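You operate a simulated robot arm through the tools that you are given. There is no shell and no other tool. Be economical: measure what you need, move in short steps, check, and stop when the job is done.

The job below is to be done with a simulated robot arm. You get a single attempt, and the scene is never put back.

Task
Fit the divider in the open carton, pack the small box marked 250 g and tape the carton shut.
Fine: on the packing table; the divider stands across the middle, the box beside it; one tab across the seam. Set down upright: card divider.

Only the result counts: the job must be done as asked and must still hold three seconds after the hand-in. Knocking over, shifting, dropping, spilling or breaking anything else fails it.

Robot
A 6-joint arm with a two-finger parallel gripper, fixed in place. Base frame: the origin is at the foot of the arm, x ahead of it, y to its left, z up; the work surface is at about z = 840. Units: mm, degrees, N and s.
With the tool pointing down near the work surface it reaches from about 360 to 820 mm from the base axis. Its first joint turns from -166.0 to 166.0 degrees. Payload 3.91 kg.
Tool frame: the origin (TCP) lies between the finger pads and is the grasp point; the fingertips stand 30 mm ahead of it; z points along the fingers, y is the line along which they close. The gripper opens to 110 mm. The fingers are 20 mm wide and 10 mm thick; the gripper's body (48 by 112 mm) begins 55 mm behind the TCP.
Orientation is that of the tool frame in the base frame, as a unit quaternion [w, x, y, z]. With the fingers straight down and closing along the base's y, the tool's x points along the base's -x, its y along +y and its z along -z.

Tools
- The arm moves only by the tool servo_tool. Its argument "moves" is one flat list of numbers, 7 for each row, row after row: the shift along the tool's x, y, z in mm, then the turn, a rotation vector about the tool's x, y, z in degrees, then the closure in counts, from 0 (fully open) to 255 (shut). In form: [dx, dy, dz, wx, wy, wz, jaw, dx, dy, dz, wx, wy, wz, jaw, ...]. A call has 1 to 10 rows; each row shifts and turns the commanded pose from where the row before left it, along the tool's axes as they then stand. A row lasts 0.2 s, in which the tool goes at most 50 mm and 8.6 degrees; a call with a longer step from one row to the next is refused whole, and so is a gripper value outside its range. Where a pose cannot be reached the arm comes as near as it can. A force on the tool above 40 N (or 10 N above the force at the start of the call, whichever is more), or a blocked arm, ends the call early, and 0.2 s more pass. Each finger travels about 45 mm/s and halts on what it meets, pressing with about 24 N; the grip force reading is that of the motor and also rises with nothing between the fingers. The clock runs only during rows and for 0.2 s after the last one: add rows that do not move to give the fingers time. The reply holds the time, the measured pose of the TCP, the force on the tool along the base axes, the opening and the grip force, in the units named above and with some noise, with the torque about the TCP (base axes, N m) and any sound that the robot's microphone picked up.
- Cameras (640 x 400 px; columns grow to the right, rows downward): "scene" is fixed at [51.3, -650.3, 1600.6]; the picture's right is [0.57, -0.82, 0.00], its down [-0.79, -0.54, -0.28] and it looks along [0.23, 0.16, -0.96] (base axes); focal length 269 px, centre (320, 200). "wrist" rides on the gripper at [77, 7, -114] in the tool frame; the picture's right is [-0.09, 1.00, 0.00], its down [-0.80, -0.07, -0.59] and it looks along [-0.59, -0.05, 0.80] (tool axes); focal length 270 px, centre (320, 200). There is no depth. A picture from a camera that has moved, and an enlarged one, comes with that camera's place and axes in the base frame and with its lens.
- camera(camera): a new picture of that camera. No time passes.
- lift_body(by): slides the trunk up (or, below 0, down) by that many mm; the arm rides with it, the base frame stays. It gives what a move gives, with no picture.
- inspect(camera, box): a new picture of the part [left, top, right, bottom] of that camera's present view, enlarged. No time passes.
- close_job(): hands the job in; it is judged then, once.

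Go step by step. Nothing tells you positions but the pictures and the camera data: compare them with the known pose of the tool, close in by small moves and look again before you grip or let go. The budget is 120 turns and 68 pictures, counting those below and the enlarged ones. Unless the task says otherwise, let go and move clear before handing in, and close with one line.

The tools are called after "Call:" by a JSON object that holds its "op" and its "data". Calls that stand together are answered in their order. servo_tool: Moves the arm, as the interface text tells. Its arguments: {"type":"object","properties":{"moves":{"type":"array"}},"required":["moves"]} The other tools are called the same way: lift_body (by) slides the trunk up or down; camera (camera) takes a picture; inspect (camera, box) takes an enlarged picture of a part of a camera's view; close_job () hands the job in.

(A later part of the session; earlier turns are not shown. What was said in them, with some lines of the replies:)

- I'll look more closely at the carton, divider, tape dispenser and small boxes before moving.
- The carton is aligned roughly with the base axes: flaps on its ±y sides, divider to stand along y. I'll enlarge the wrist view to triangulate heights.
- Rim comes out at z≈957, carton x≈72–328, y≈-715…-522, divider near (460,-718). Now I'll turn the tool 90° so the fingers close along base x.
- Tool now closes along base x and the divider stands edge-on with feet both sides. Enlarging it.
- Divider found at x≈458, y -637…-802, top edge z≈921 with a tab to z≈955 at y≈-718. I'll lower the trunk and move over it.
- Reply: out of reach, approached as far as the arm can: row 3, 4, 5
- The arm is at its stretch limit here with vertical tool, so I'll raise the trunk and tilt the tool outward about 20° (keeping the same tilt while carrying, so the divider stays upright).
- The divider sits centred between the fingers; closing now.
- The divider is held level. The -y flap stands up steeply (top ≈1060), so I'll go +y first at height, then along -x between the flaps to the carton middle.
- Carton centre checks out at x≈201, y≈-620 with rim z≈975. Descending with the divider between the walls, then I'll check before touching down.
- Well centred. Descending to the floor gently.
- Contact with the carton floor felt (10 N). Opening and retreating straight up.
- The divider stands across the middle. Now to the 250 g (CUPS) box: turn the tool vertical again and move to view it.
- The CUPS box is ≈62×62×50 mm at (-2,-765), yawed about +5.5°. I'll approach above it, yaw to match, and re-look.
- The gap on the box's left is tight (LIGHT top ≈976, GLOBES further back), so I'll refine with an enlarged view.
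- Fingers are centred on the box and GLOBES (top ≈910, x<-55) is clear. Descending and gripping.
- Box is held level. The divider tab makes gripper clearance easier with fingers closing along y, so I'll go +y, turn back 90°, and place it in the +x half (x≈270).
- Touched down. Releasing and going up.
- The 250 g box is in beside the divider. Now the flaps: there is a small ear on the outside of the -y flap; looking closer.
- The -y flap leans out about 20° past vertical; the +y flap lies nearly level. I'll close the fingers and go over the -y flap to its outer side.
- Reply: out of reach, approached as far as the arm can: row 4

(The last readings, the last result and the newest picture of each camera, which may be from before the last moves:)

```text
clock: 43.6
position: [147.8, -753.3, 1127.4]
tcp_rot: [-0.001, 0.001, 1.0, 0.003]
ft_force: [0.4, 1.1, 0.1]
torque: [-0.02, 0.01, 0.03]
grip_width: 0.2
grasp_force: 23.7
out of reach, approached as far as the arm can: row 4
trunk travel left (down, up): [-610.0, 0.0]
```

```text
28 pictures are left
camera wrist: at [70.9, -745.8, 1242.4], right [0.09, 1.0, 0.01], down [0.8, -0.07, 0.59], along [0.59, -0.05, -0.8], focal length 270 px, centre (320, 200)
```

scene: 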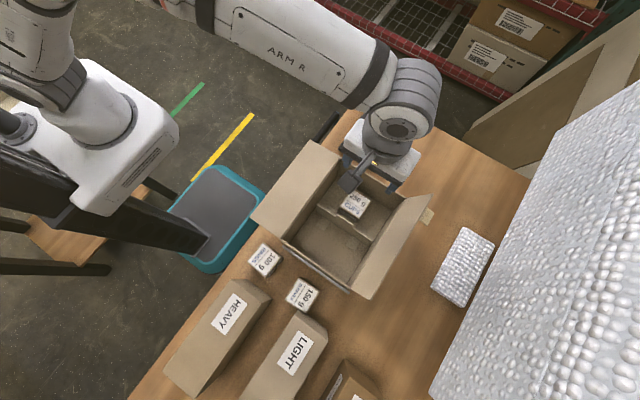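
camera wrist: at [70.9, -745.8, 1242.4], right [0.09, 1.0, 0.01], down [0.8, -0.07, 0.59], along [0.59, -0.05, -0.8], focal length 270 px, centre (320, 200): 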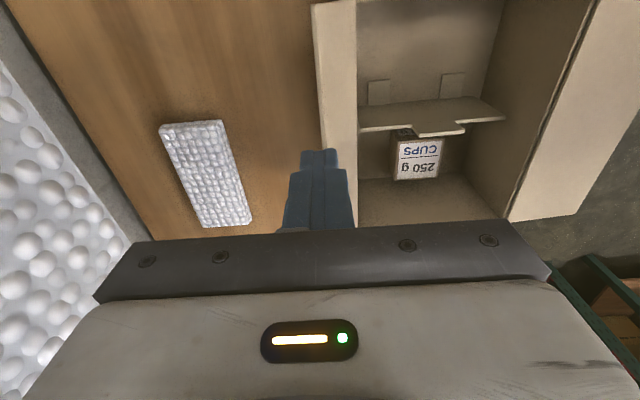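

Limit reached here too; tilting the tool 20° outward and lowering outside the flap.

Call:
{"op": "servo_tool", "data": {"moves": [0, 0, 0, 6.7, 0, 0, 255, 0, 0, 0, 6.7, 0, 0, 255, 0, 0, 0, 6.6, 0, 0, 255, 0, -14, 0, 0, 0, 0, 255, 0, 0, 31, 0, 0, 0, 255, 0, 0, 31, 0, 0, 0, 255, 0, 0, 0, 0, 0, 0, 255]}}

Call:
{"op": "camera", "data": {"camera": "wrist"}}

Call:
{"op": "inspect", "data": {"camera": "scene", "box": [240, 130, 450, 310]}}

```text
clock: 45.2
position: [147.7, -788.5, 1072.8]
tcp_rot: [0.0, 0.0, 0.985, -0.17]
ft_force: [0.3, -0.3, 0.1]
torque: [0.04, -0.02, 0.0]
grip_width: 0.0
grasp_force: 23.8
trunk travel left (down, up): [-610.0, 0.0]
```

```text
27 pictures are left
camera wrist: at [71.8, -742.6, 1179.1], right [0.09, 0.94, -0.33], down [0.8, 0.13, 0.58], along [0.59, -0.32, -0.74], focal length 270 px, centre (320, 200)
```

wrist: 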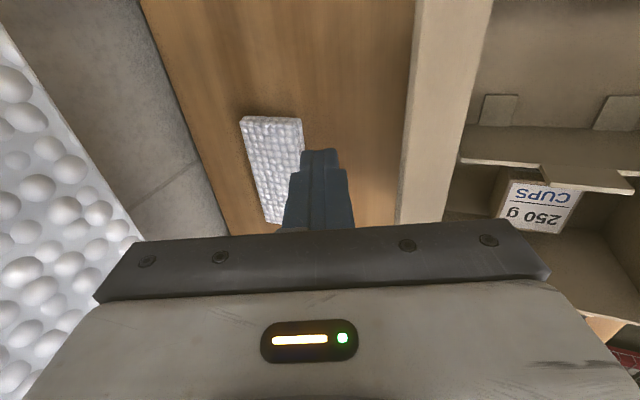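

```text
2.22 times, centred on (345, 220) of scene
camera zoom: at [51.3, -650.3, 1600.6], right [0.57, -0.82, 0.0], down [-0.79, -0.54, -0.28], along [0.23, 0.16, -0.96], focal length 597 px, centre (264, 156)
```

zoom: 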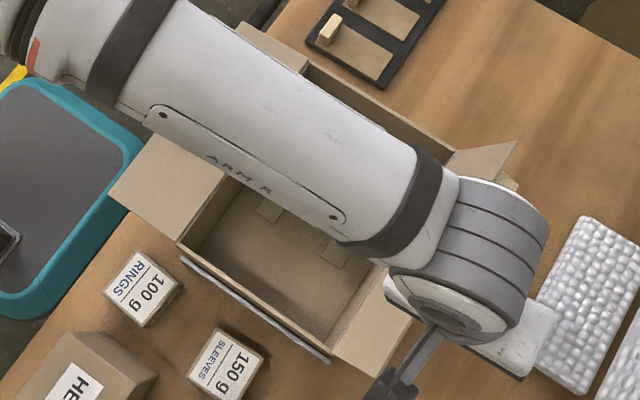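

Fingers are outside the flap. Sweeping inward to fold it over.

Call:
{"op": "servo_tool", "data": {"moves": [0, 13.1, 10.8, 0, 0, 0, 255, 0, 30.9, -2.7, 0, 0, 0, 255, 0, 24.9, -4.7, 0, 0, 0, 255, 0, 20.8, -1.2, 0, 0, 0, 255, 0, 20.8, -1.2, 0, 0, 0, 255, 0, 20.8, -1.2, 0, 0, 0, 255, 0, 0, 0, 0, 0, 0, 255]}}

Call:
{"op": "camera", "data": {"camera": "wrist"}}

```text
clock: 46.8
position: [148.4, -663.0, 1029.6]
tcp_rot: [0.0, 0.0, 0.985, -0.17]
ft_force: [0.7, 0.2, -0.9]
torque: [-0.01, -0.02, 0.03]
grip_width: 0.0
grasp_force: 24.1
trunk travel left (down, up): [-610.0, 0.0]
```

```text
25 pictures are left
camera wrist: at [71.5, -618.3, 1135.8], right [0.09, 0.94, -0.33], down [0.8, 0.13, 0.58], along [0.59, -0.32, -0.74], focal length 270 px, centre (320, 200)
```

wrist: 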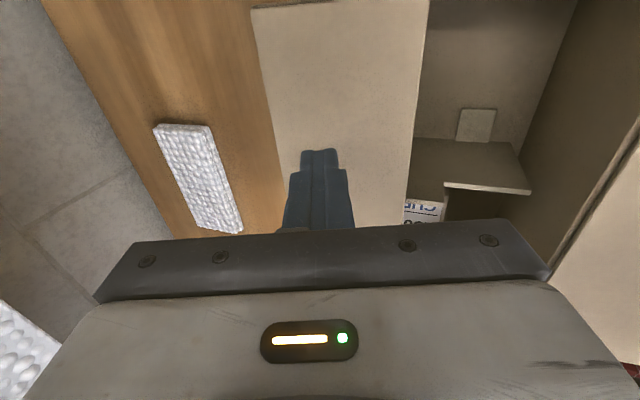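

The flap has folded over. Pressing it down the rest of the way.

Call:
{"op": "servo_tool", "data": {"moves": [0, 21.2, -0.2, 0, 0, 0, 255, 0, 15.8, -0.4, 0, 0, 0, 255, 0, 1, 3, 0, 0, 0, 255, 0, 1, 3, 0, 0, 0, 255, 0, 0, 0, 0, 0, 0, 255]}}

Call:
{"op": "inspect", "data": {"camera": "scene", "box": [240, 130, 450, 310]}}

```text
clock: 48.0
position: [148.8, -627.8, 1011.2]
tcp_rot: [0.0, 0.0, 0.985, -0.171]
ft_force: [0.0, -0.3, 1.1]
torque: [0.01, 0.01, 0.02]
grip_width: 0.1
grasp_force: 23.8
trunk travel left (down, up): [-610.0, 0.0]
```

```text
2.22 times, centred on (345, 220) of scene
camera zoom: at [51.3, -650.3, 1600.6], right [0.57, -0.82, 0.0], down [-0.79, -0.54, -0.28], along [0.23, 0.16, -0.96], focal length 597 px, centre (264, 156)
```

zoom: 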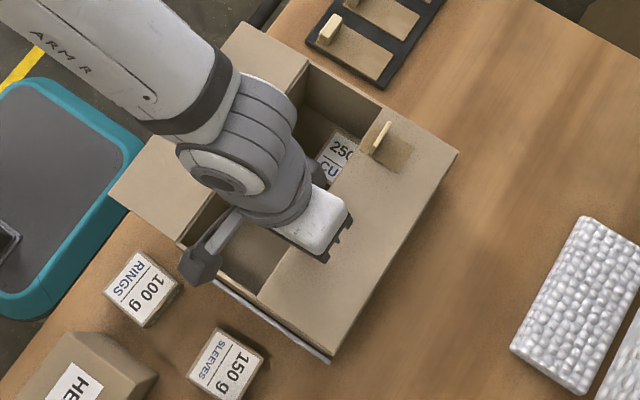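

The -y flap is down. Lifting off to see whether it stays and to look at that ear.

Call:
{"op": "servo_tool", "data": {"moves": [0, 0, -30, 0, 0, 0, 255, 0, 0, -40, 0, 0, 0, 255, 0, 0, -40, -6.7, 0, 0, 255, 40, 0, 0, -6.7, 0, 0, 255, 40, 0, 0, -6.6, 0, 0, 255, 0, 0, 0, 0, 0, 0, 255]}}

Call:
{"op": "camera", "data": {"camera": "wrist"}}

Call:
{"op": "inspect", "data": {"camera": "scene", "box": [320, 130, 440, 230]}}

```text
clock: 49.4
position: [66.9, -591.7, 1115.3]
tcp_rot: [0.001, 0.001, 1.0, 0.005]
ft_force: [0.1, 0.8, 0.7]
torque: [0.04, 0.0, -0.01]
grip_width: 0.2
grasp_force: 24.6
trunk travel left (down, up): [-610.0, 0.0]
```

```text
23 pictures are left
camera wrist: at [-9.0, -586.5, 1230.4], right [0.09, 1.0, 0.01], down [0.8, -0.08, 0.59], along [0.59, -0.05, -0.8], focal length 270 px, centre (320, 200)
```

wrist: 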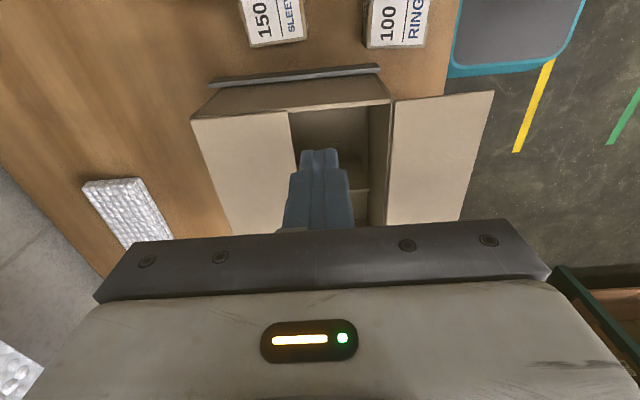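

```text
4.00 times, centred on (380, 180) of scene
camera zoom: at [51.3, -650.3, 1600.6], right [0.57, -0.82, 0.0], down [-0.79, -0.54, -0.28], along [0.23, 0.16, -0.96], focal length 1074 px, centre (80, 280)
```

zoom: 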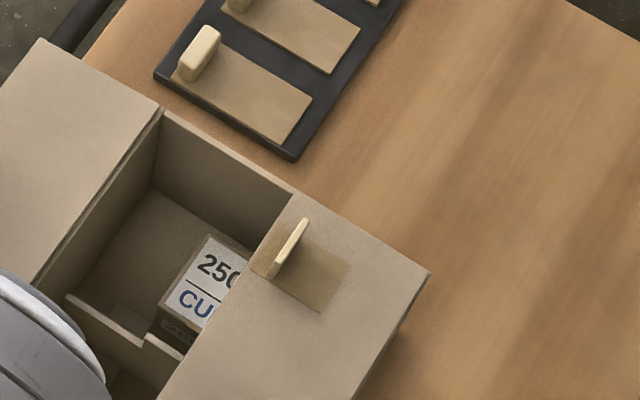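

The flap stays down. Next, the near-level +y flap: I'll enter under its +x end with the tool tilted 40°, so first move beyond that end.

Call:
{"op": "servo_tool", "data": {"moves": [-43.6, 16.3, 0, 0, 0, 0, 255, -43.6, 16.3, 0, 0, 0, 0, 255, -43.6, 16.3, 0, 0, 0, 0, 255, -43.6, 16.3, 0, 0, 0, 0, 255, -43.6, 16.3, 0, 0, 0, 0, 255, -43.6, 16.3, 0, 0, 0, 0, 255, -43.6, 16.3, 0, 0, 0, 0, 255, 0, 0, 0, 0, 0, 0, 255]}}

Call:
{"op": "servo_tool", "data": {"moves": [0, 0, 0, 0, 8, 0, 255, 0, 0, 0, 0, 8, 0, 255, 0, 0, 0, 0, 8, 0, 255, 0, 0, 0, 0, 8, 0, 255, 0, 0, 0, 0, 8, 0, 255, 0, 0, 0, 0, 0, 0, 255]}}

Call:
{"op": "camera", "data": {"camera": "wrist"}}

```text
clock: 51.2
position: [372.6, -477.6, 1115.5]
tcp_rot: [0.0, 0.001, 1.0, 0.004]
ft_force: [0.3, 0.5, -0.4]
torque: [-0.02, -0.02, 0.0]
grip_width: 0.0
grasp_force: 23.7
trunk travel left (down, up): [-610.0, 0.0]
```

```text
clock: 52.6
position: [373.1, -477.5, 1115.5]
tcp_rot: [-0.343, 0.0, 0.939, 0.004]
ft_force: [-0.4, 0.4, -0.7]
torque: [0.03, -0.02, 0.0]
grip_width: 0.2
grasp_force: 24.1
trunk travel left (down, up): [-610.0, 0.0]
```

```text
21 pictures are left
camera wrist: at [388.5, -471.2, 1253.7], right [0.07, 1.0, -0.05], down [1.0, -0.07, -0.06], along [-0.06, -0.05, -1.0], focal length 270 px, centre (320, 200)
```

wrist: 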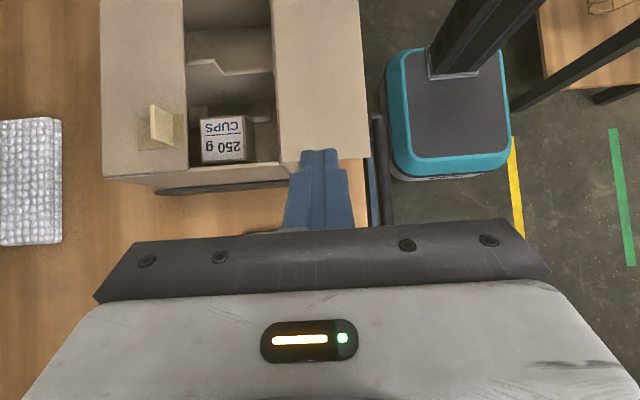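

Clear view straight down: the flap's +x end is at x≈331, y -522…-437. Lowering beside it, then slipping the fingertip under.

Call:
{"op": "servo_tool", "data": {"moves": [-22, 0, 26.4, 0, 0, 0, 255, -22, 0, 26.4, 0, 0, 0, 255, -22, 0, 26.4, 0, 0, 0, 255, -22, 0, 26.4, 0, 0, 0, 255, 0, 0, 0, 0, 0, 0, 255]}}

Call:
{"op": "camera", "data": {"camera": "wrist"}}

```text
clock: 53.8
position: [373.6, -475.0, 978.0]
tcp_rot: [-0.342, -0.001, 0.94, 0.003]
ft_force: [-0.2, -0.1, 0.2]
torque: [0.02, -0.03, -0.02]
grip_width: 0.0
grasp_force: 24.3
trunk travel left (down, up): [-610.0, 0.0]
```

```text
20 pictures are left
camera wrist: at [388.6, -469.6, 1115.9], right [0.07, 1.0, -0.05], down [1.0, -0.07, -0.06], along [-0.06, -0.05, -1.0], focal length 270 px, centre (320, 200)
```

wrist: 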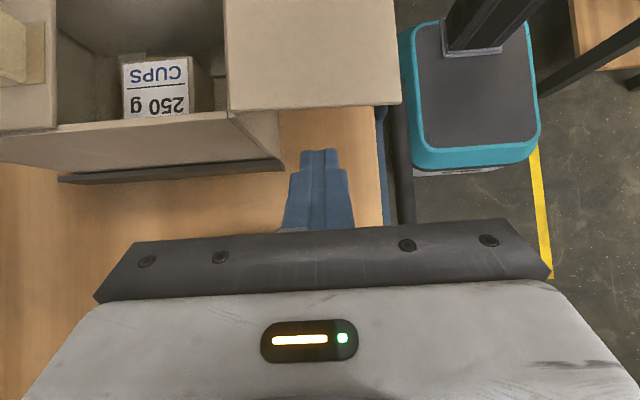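

Call:
{"op": "servo_tool", "data": {"moves": [17, 0, 14.1, 0, 0, 0, 255, 17, 0, 14.1, 0, 0, 0, 255, 0, 0, 0, 0, 0, 0, 255]}}

Call:
{"op": "camera", "data": {"camera": "wrist"}}

```text
clock: 54.6
position: [336.8, -475.9, 978.6]
tcp_rot: [-0.338, -0.003, 0.941, 0.0]
ft_force: [18.6, 0.7, -0.3]
torque: [-0.02, 0.12, 0.16]
grip_width: 0.0
grasp_force: 23.9
trunk travel left (down, up): [-610.0, 0.0]
stopped in row 3: the force on the tool passed its limit at 47 N (the readings are from after the stop); the commanded pose is now the measured one
```

```text
19 pictures are left
camera wrist: at [350.5, -468.4, 1116.2], right [0.06, 1.0, -0.05], down [1.0, -0.06, -0.05], along [-0.05, -0.05, -1.0], focal length 270 px, centre (320, 200)
```

wrist: 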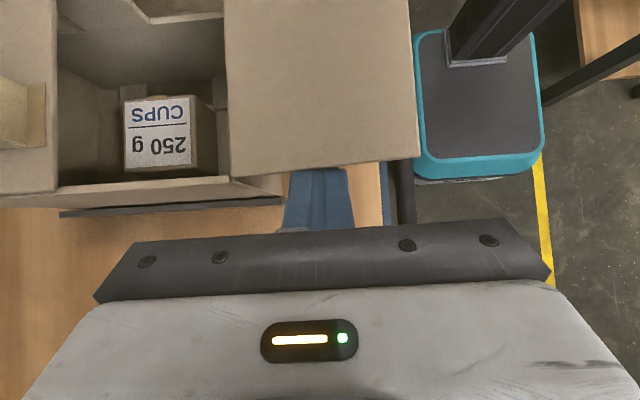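

The finger met the flap's end edge; its tip is already ~18 mm under. I'll back off slightly and lift.

Call:
{"op": "servo_tool", "data": {"moves": [-3.85, 0, -3.2, 0, 0, 0, 255, 10.9, -3, -13, 0, 0, 0, 255, 11.6, -13, -13.8, 0, 0, 0, 255, 5.1, -13, -6.1, 0, 0, 0, 255, 0, 0, 0, 0, 0, 0, 255]}}

Call:
{"op": "camera", "data": {"camera": "wrist"}}

```text
clock: 55.8
position: [336.7, -505.2, 1022.4]
tcp_rot: [-0.34, -0.002, 0.941, 0.002]
ft_force: [1.1, 0.5, -0.6]
torque: [-0.01, -0.01, 0.03]
grip_width: 0.5
grasp_force: 23.9
trunk travel left (down, up): [-610.0, 0.0]
```

```text
18 pictures are left
camera wrist: at [351.1, -498.0, 1159.1], right [0.06, 1.0, -0.05], down [1.0, -0.07, -0.05], along [-0.06, -0.05, -1.0], focal length 270 px, centre (320, 200)
```

wrist: 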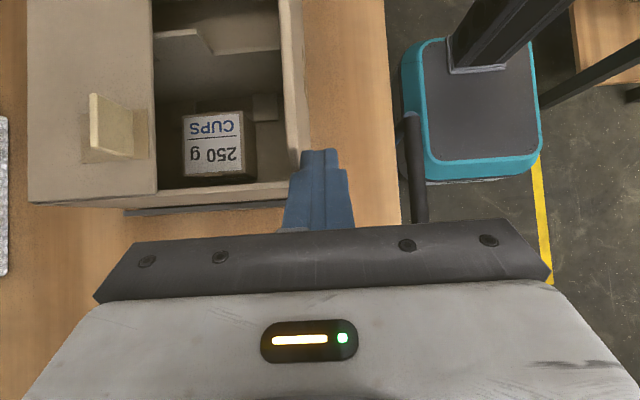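

The flap is standing vertical now. Pushing it over.

Call:
{"op": "servo_tool", "data": {"moves": [0, -15, 0, 0, 0, 0, 255, -1.5, -18, 1.8, 0, 0, 0, 255, -3.2, -20, 3.8, 0, 0, 0, 255, -1.9, -20, 2.3, 0, 0, 0, 255, 0, 0, 0, 0, 0, 0, 255]}}

Call:
{"op": "camera", "data": {"camera": "wrist"}}

```text
clock: 57.0
position: [337.7, -578.2, 1010.3]
tcp_rot: [-0.337, -0.003, 0.941, 0.001]
ft_force: [0.4, 0.4, 0.5]
torque: [-0.01, 0.0, -0.01]
grip_width: 0.0
grasp_force: 24.0
trunk travel left (down, up): [-610.0, 0.0]
```

```text
17 pictures are left
camera wrist: at [351.2, -571.1, 1148.4], right [0.06, 1.0, -0.05], down [1.0, -0.07, -0.05], along [-0.06, -0.05, -1.0], focal length 270 px, centre (320, 200)
```

wrist: 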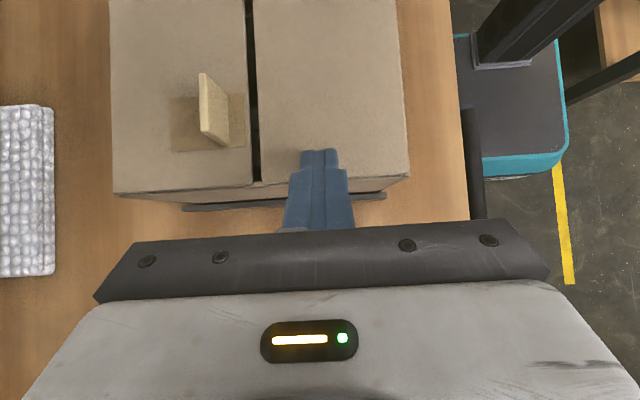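

Both flaps are folded in. Lifting away, turning vertical, and checking flatness.

Call:
{"op": "servo_tool", "data": {"moves": [19.3, 0, -23, 0, 0, 0, 255, 25.7, 0, -30.6, 0, 0, 0, 255, 0, 0, 0, 0, -8, 0, 255, 0, 0, 0, 0, -8, 0, 255, 0, 0, 0, 0, -8, 0, 255, 0, 0, 0, 0, -8, 0, 255, 0, 0, 0, 0, -8, 0, 255, 0, 0, 0, 0, 0, 0, 255]}}

Call:
{"op": "inspect", "data": {"camera": "scene", "box": [240, 80, 450, 310]}}

```text
clock: 58.8
position: [337.0, -578.7, 1080.3]
tcp_rot: [0.005, -0.001, 1.0, 0.002]
ft_force: [-0.4, -0.2, 0.0]
torque: [-0.01, -0.03, -0.03]
grip_width: 0.0
grasp_force: 23.9
trunk travel left (down, up): [-610.0, 0.0]
```

```text
1.74 times, centred on (345, 195) of scene
camera zoom: at [51.3, -650.3, 1600.6], right [0.57, -0.82, 0.0], down [-0.79, -0.54, -0.28], along [0.23, 0.16, -0.96], focal length 467 px, centre (276, 209)
```

zoom: 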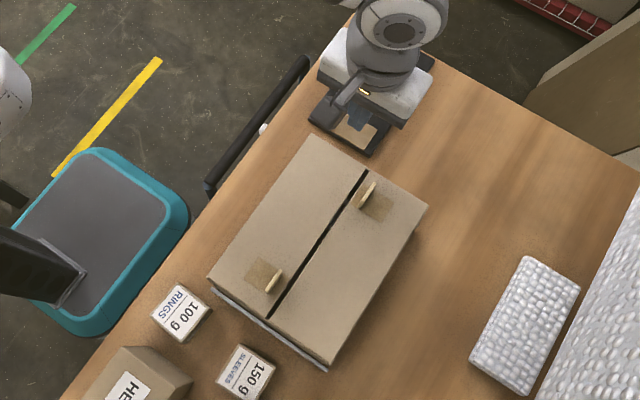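

Both flaps lie flat, each with its own ear, seam at y≈-624 and free in the middle. Next: the nearest tape tab, whose block I place near (429,-499).

Call:
{"op": "servo_tool", "data": {"moves": [-31, 26.6, 20, 0, 0, 0, 150, -31, 26.6, 20, 0, 0, 0, 150, -30, 26.6, 20, 0, 0, 0, 150, 0, 0, 0, 0, 0, 0, 150]}}

Call:
{"op": "inspect", "data": {"camera": "wrist", "box": [160, 60, 480, 260]}}

```text
clock: 59.8
position: [428.5, -497.8, 1021.9]
tcp_rot: [0.004, -0.001, 1.0, 0.002]
ft_force: [0.2, -0.1, 0.9]
torque: [0.01, 0.01, -0.01]
grip_width: 45.2
grasp_force: 0.1
trunk travel left (down, up): [-610.0, 0.0]
```

```text
2.00 times, centred on (320, 160) of wrist
camera zoom: at [350.9, -491.5, 1136.6], right [0.08, 1.0, 0.0], down [0.8, -0.07, 0.6], along [0.6, -0.05, -0.8], focal length 541 px, centre (320, 280)
```

zoom: 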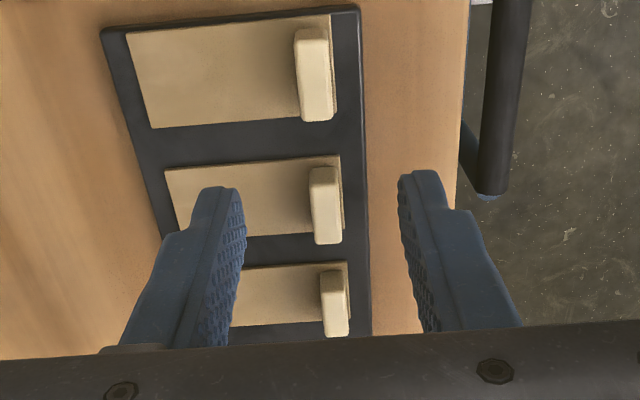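

Tab strip: x 405–456, y -592…-491, block at (430,-500.5). Descending over the block.

Call:
{"op": "servo_tool", "data": {"moves": [-1.5, -2.7, 40, 0, 0, 0, 150, 0, 0, 40, 0, 0, 0, 150, 0, 0, 35, 0, 0, 0, 150, 0, 0, 0, 0, 0, 0, 150]}}

Call:
{"op": "camera", "data": {"camera": "wrist"}}

```text
clock: 60.8
position: [431.1, -500.8, 907.8]
tcp_rot: [0.004, -0.002, 1.0, 0.002]
ft_force: [0.2, 0.9, 1.2]
torque: [-0.02, 0.03, -0.01]
grip_width: 45.5
grasp_force: 0.0
trunk travel left (down, up): [-610.0, 0.0]
```

```text
14 pictures are left
camera wrist: at [354.2, -493.9, 1021.0], right [0.08, 1.0, 0.0], down [0.8, -0.07, 0.6], along [0.6, -0.05, -0.8], focal length 270 px, centre (320, 200)
```

wrist: 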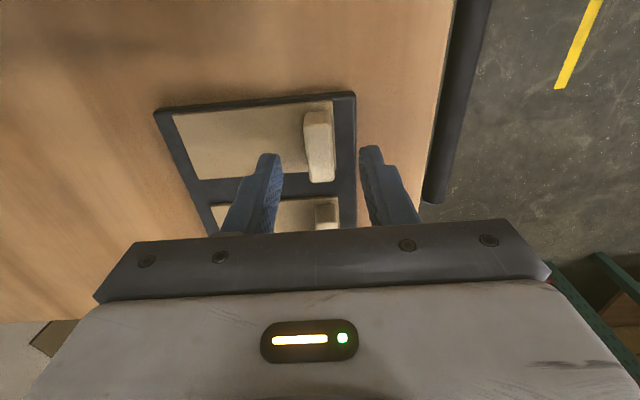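

Call:
{"op": "servo_tool", "data": {"moves": [0, 0, 14, 0, 0, 0, 150, 0, 0, 8, 0, 0, 0, 150, 0, 0, 2.5, 0, 0, 0, 150, 0, 0, 0, 0, 0, 0, 150]}}

Call:
{"op": "inspect", "data": {"camera": "wrist", "box": [200, 60, 440, 240]}}

```text
clock: 61.8
position: [432.2, -500.3, 884.8]
tcp_rot: [0.005, -0.001, 1.0, 0.0]
ft_force: [0.2, 0.0, 19.7]
torque: [-0.5, 0.09, -0.02]
grip_width: 44.9
grasp_force: 0.1
trunk travel left (down, up): [-610.0, 0.0]
```

```text
2.22 times, centred on (320, 150) of wrist
camera zoom: at [353.4, -492.9, 999.0], right [0.08, 1.0, 0.0], down [0.8, -0.07, 0.6], along [0.6, -0.05, -0.8], focal length 601 px, centre (320, 311)
```

zoom: 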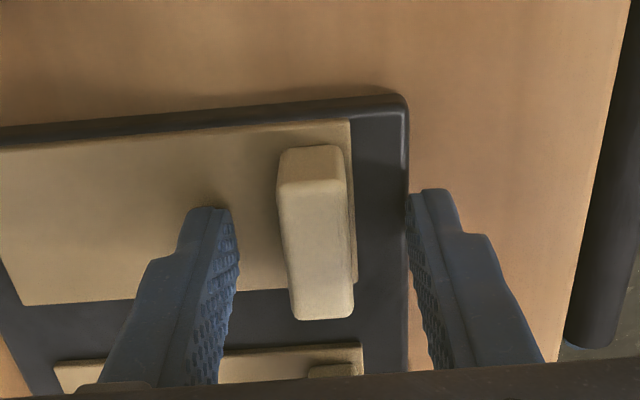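

The fingertip touched the strip surface (z≈855). Raising 2 mm and closing on the block.

Call:
{"op": "servo_tool", "data": {"moves": [2, -0.5, -2.5, 0, 0, 0, 150, 0, 0, 0, 0, 0, 0, 255, 0, 0, 0, 0, 0, 0, 255, 0, 0, 0, 0, 0, 0, 255, 0, 0, 0, 0, 0, 0, 255, 0, 0, 0, 0, 0, 0, 255]}}

Call:
{"op": "servo_tool", "data": {"moves": [0, 0, -8, 0, 0, 0, 255, 0, 0, -20, 0, 0, 0, 255, 0, 0, -40, 0, 0, 0, 255, 0, 0, -40, 0, 0, 0, 255, 0, 0, -40, 0, 0, 0, 255, 0, 0, 0, 0, 0, 0, 255]}}

Call:
{"op": "camera", "data": {"camera": "wrist"}}

```text
clock: 63.2
position: [427.7, -500.5, 884.2]
tcp_rot: [0.003, -0.002, 1.0, 0.001]
ft_force: [-2.2, 7.1, 13.1]
torque: [-0.01, 0.16, -0.11]
grip_width: 14.5
grasp_force: 24.0
trunk travel left (down, up): [-610.0, 0.0]
```

```text
clock: 64.6
position: [429.6, -500.5, 1033.8]
tcp_rot: [0.002, -0.002, 1.0, 0.003]
ft_force: [-0.9, -0.1, -0.4]
torque: [0.01, -0.01, -0.02]
grip_width: 14.7
grasp_force: 24.4
trunk travel left (down, up): [-610.0, 0.0]
```

```text
12 pictures are left
camera wrist: at [351.9, -493.9, 1147.1], right [0.08, 1.0, 0.01], down [0.8, -0.07, 0.6], along [0.6, -0.05, -0.8], focal length 270 px, centre (320, 200)
```

wrist: 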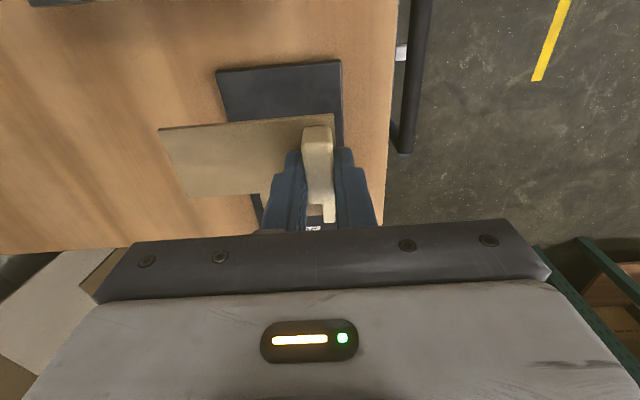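

The tab is held, strip reaching from +10 to -90 mm in y from the TCP. Moving so its centre lies over the seam at (200,-624).

Call:
{"op": "servo_tool", "data": {"moves": [0, 0, -40, 0, 0, 0, 255, 38.3, -13.9, 0, 0, 0, 0, 255, 38.3, -13.9, 0, 0, 0, 0, 255, 38.3, -13.9, 0, 0, 0, 0, 255, 38.3, -13.9, 0, 0, 0, 0, 255, 38.3, -13.9, 0, 0, 0, 0, 255, 38.3, -13.9, 0, 0, 0, 0, 255, 0, 0, 0, 0, 0, 0, 255]}}

Call:
{"op": "camera", "data": {"camera": "wrist"}}

Call:
{"op": "inspect", "data": {"camera": "scene", "box": [240, 100, 450, 320]}}

```text
clock: 66.4
position: [198.1, -584.8, 1072.0]
tcp_rot: [0.004, -0.002, 1.0, 0.003]
ft_force: [0.2, -0.2, -0.4]
torque: [-0.01, 0.02, 0.01]
grip_width: 14.5
grasp_force: 23.9
trunk travel left (down, up): [-610.0, 0.0]
```

```text
11 pictures are left
camera wrist: at [120.1, -578.6, 1186.1], right [0.08, 1.0, 0.01], down [0.8, -0.07, 0.6], along [0.6, -0.05, -0.8], focal length 270 px, centre (320, 200)
```

wrist: 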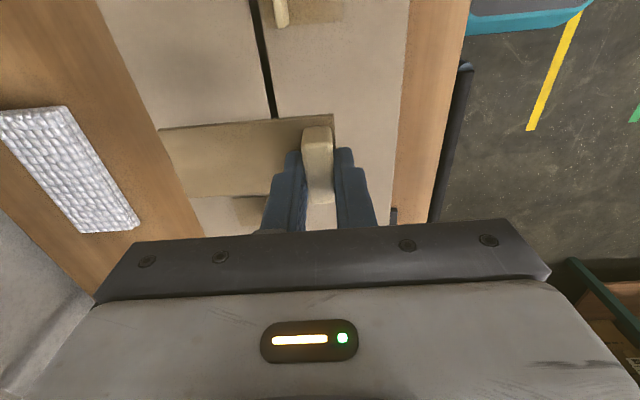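

```text
1.82 times, centred on (345, 210) of scene
camera zoom: at [51.3, -650.3, 1600.6], right [0.57, -0.82, 0.0], down [-0.79, -0.54, -0.28], along [0.23, 0.16, -0.96], focal length 488 px, centre (274, 182)
```

zoom: 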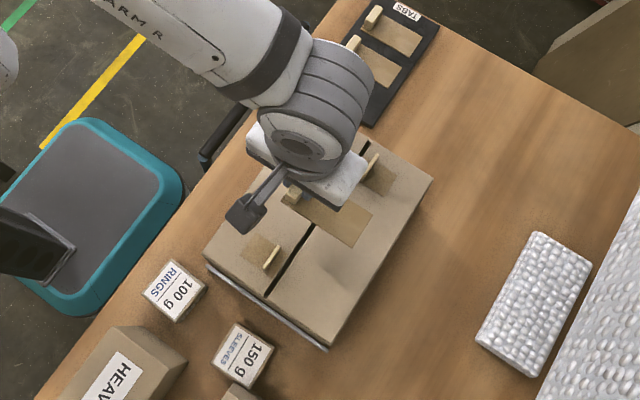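

Strip is centred across the seam. Descending to stick it.

Call:
{"op": "servo_tool", "data": {"moves": [0, 0, 25, 0, 0, 0, 255, 0, 0, 22, 0, 0, 0, 255, 0, 0, 4, 0, 0, 0, 255, 0, 0, 4, 0, 0, 0, 255, 0, 0, 3, 0, 0, 0, 255, 0, 0, 0, 0, 0, 0, 255]}}

```text
clock: 67.8
position: [199.2, -584.4, 1014.0]
tcp_rot: [0.003, -0.002, 1.0, 0.002]
ft_force: [0.9, 0.4, 0.0]
torque: [0.01, 0.0, 0.01]
grip_width: 14.5
grasp_force: 23.8
trunk travel left (down, up): [-610.0, 0.0]
```

Call:
{"op": "servo_tool", "data": {"moves": [0, 0, 2, 0, 0, 0, 255, 0, 0, 2, 0, 0, 0, 255, 0, 0, 2, 0, 0, 0, 255, 0, 0, 0, 0, 0, 0, 255]}}

```text
clock: 68.8
position: [198.5, -585.6, 1009.8]
tcp_rot: [0.004, -0.002, 1.0, 0.0]
ft_force: [0.7, -1.5, 16.7]
torque: [-0.25, 0.15, 0.01]
grip_width: 14.6
grasp_force: 24.7
trunk travel left (down, up): [-610.0, 0.0]
```

Pressed with ~17 N. A slightly firmer press, then release and rise.

Call:
{"op": "servo_tool", "data": {"moves": [0, 0, 1, 0, 0, 0, 255, 0, 0, 0, 0, 0, 0, 255, 0, 0, 0, 0, 0, 0, 255]}}

Call:
{"op": "servo_tool", "data": {"moves": [0, 0, -3, 0, 0, 0, 150, 0, 0, 0, 0, 0, 0, 150, 0, 0, 0, 0, 0, 0, 150, 0, 0, -40, 0, 0, 0, 150, 0, 0, -40, 0, 0, 0, 150, 0, 0, 0, 0, 0, 0, 150]}}

Call:
{"op": "camera", "data": {"camera": "wrist"}}

Call:
{"op": "inspect", "data": {"camera": "scene", "box": [240, 100, 450, 320]}}

```text
clock: 69.6
position: [198.7, -585.1, 1009.1]
tcp_rot: [0.004, -0.002, 1.0, -0.001]
ft_force: [2.4, -8.2, 32.7]
torque: [-0.5, 0.03, 0.11]
grip_width: 14.6
grasp_force: 24.6
trunk travel left (down, up): [-610.0, 0.0]
```

```text
clock: 71.0
position: [198.3, -586.1, 1088.3]
tcp_rot: [0.004, -0.001, 1.0, 0.003]
ft_force: [-0.1, 0.2, -1.6]
torque: [-0.02, 0.03, 0.04]
grip_width: 45.5
grasp_force: 0.0
trunk travel left (down, up): [-610.0, 0.0]
```

```text
9 pictures are left
camera wrist: at [120.6, -579.4, 1204.0], right [0.08, 1.0, 0.01], down [0.8, -0.07, 0.6], along [0.6, -0.05, -0.8], focal length 270 px, centre (320, 200)
```

wrist: 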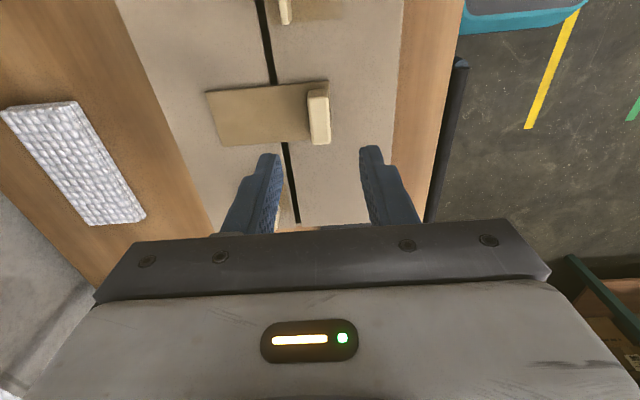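

```text
1.82 times, centred on (345, 210) of scene
camera zoom: at [51.3, -650.3, 1600.6], right [0.57, -0.82, 0.0], down [-0.79, -0.54, -0.28], along [0.23, 0.16, -0.96], focal length 488 px, centre (274, 182)
```

zoom: 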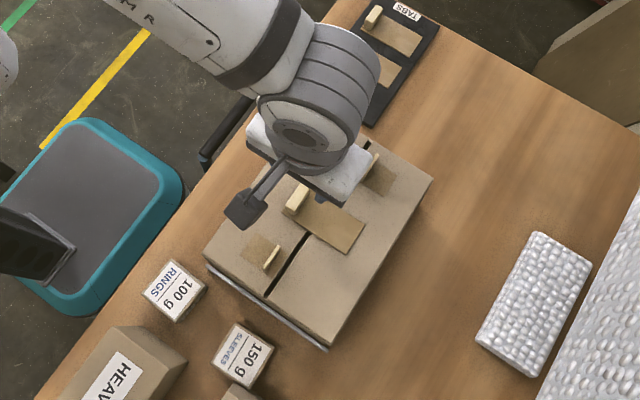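

The tab lies across the seam. I'll also press its far half lightly with closed fingers so it bonds on the -y flap.

Call:
{"op": "servo_tool", "data": {"moves": [0, -33, 0, 0, 0, 0, 255, 0, -33, 0, 0, 0, 0, 255, 0, 0, 35, 0, 0, 0, 255, 0, 0, 30, 0, 0, 0, 255, 0, 0, 5, 0, 0, 0, 255, 0, 0, 3, 0, 0, 0, 255, 0, 0, 0, 0, 0, 0, 255]}}

Call:
{"op": "servo_tool", "data": {"moves": [0, 0, 1.5, 0, 0, 0, 255, 0, 0, 1.5, 0, 0, 0, 255, 0, 0, 1.5, 0, 0, 0, 255, 0, 0, 0, 0, 0, 0, 255]}}

```text
clock: 72.6
position: [200.9, -651.5, 1016.5]
tcp_rot: [0.004, -0.002, 1.0, 0.002]
ft_force: [-0.3, -0.1, -0.3]
torque: [-0.03, 0.01, -0.01]
grip_width: 0.0
grasp_force: 23.7
trunk travel left (down, up): [-610.0, 0.0]
```

```text
clock: 73.6
position: [199.2, -651.1, 1011.3]
tcp_rot: [0.004, -0.001, 1.0, 0.002]
ft_force: [-0.7, 0.4, 0.1]
torque: [0.02, 0.02, -0.01]
grip_width: 0.0
grasp_force: 24.0
trunk travel left (down, up): [-610.0, 0.0]
```

Call:
{"op": "servo_tool", "data": {"moves": [0, 0, 1.5, 0, 0, 0, 255, 0, 0, 1.5, 0, 0, 0, 255, 0, 0, 1.5, 0, 0, 0, 255, 0, 0, 0, 0, 0, 0, 255]}}

```text
clock: 74.6
position: [200.0, -649.8, 1009.4]
tcp_rot: [0.003, -0.002, 1.0, 0.0]
ft_force: [1.2, -2.4, 15.3]
torque: [-0.06, 0.0, 0.0]
grip_width: 0.0
grasp_force: 23.7
trunk travel left (down, up): [-610.0, 0.0]
```

Pressed with 15 N. Rising and moving clear, then a final check.

Call:
{"op": "servo_tool", "data": {"moves": [0, 0, -20, 0, 0, 0, 255, 0, 0, -40, 0, 0, 0, 255, 0, 0, -40, 0, 0, 0, 255, 0, 40, -20, 0, 0, 0, 255, 0, 45, -20, 0, 0, 0, 255, 0, 45, -20, 0, 0, 0, 255, -20, 40, 0, 0, 0, 0, 255, -20, 40, 0, 0, 0, 0, 255, 0, 0, 0, 0, 0, 0, 255]}}

Call:
{"op": "camera", "data": {"camera": "scene"}}

Call:
{"op": "inspect", "data": {"camera": "scene", "box": [270, 120, 430, 300]}}

```text
clock: 76.6
position: [237.4, -443.1, 1167.3]
tcp_rot: [0.003, -0.002, 1.0, 0.002]
ft_force: [0.4, -0.4, -0.1]
torque: [0.03, -0.03, 0.0]
grip_width: 0.0
grasp_force: 23.7
trunk travel left (down, up): [-610.0, 0.0]
```

```text
7 pictures are left
```

scene: 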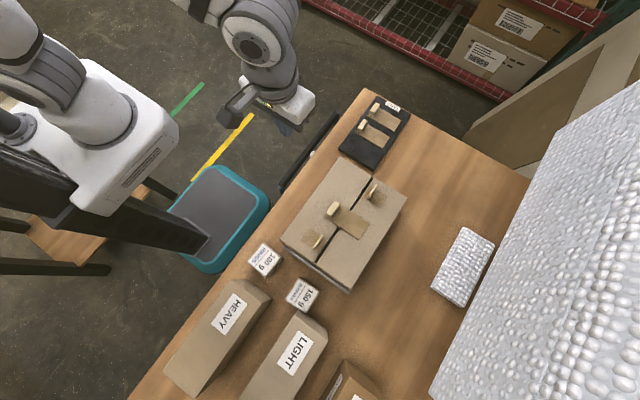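

```text
2.22 times, centred on (350, 210) of scene
camera zoom: at [51.3, -650.3, 1600.6], right [0.57, -0.82, 0.0], down [-0.79, -0.54, -0.28], along [0.23, 0.16, -0.96], focal length 597 px, centre (253, 178)
```

zoom: 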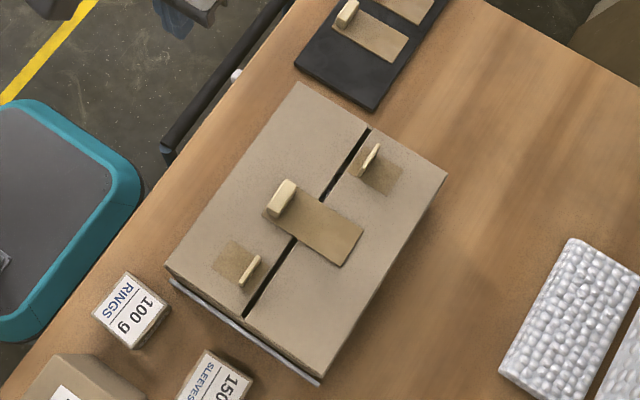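

The final picture shows both flaps flat and one tab across the seam. The other boxes and the tray look undisturbed and the arm is clear, so I'm handing in.

Call:
{"op": "close_job", "data": {}}

```text
The job is handed in.
```

I stood the divider across the middle of the carton, packed the 250 g box beside it, closed both flaps and pressed one tab across the seam, then handed the job in.
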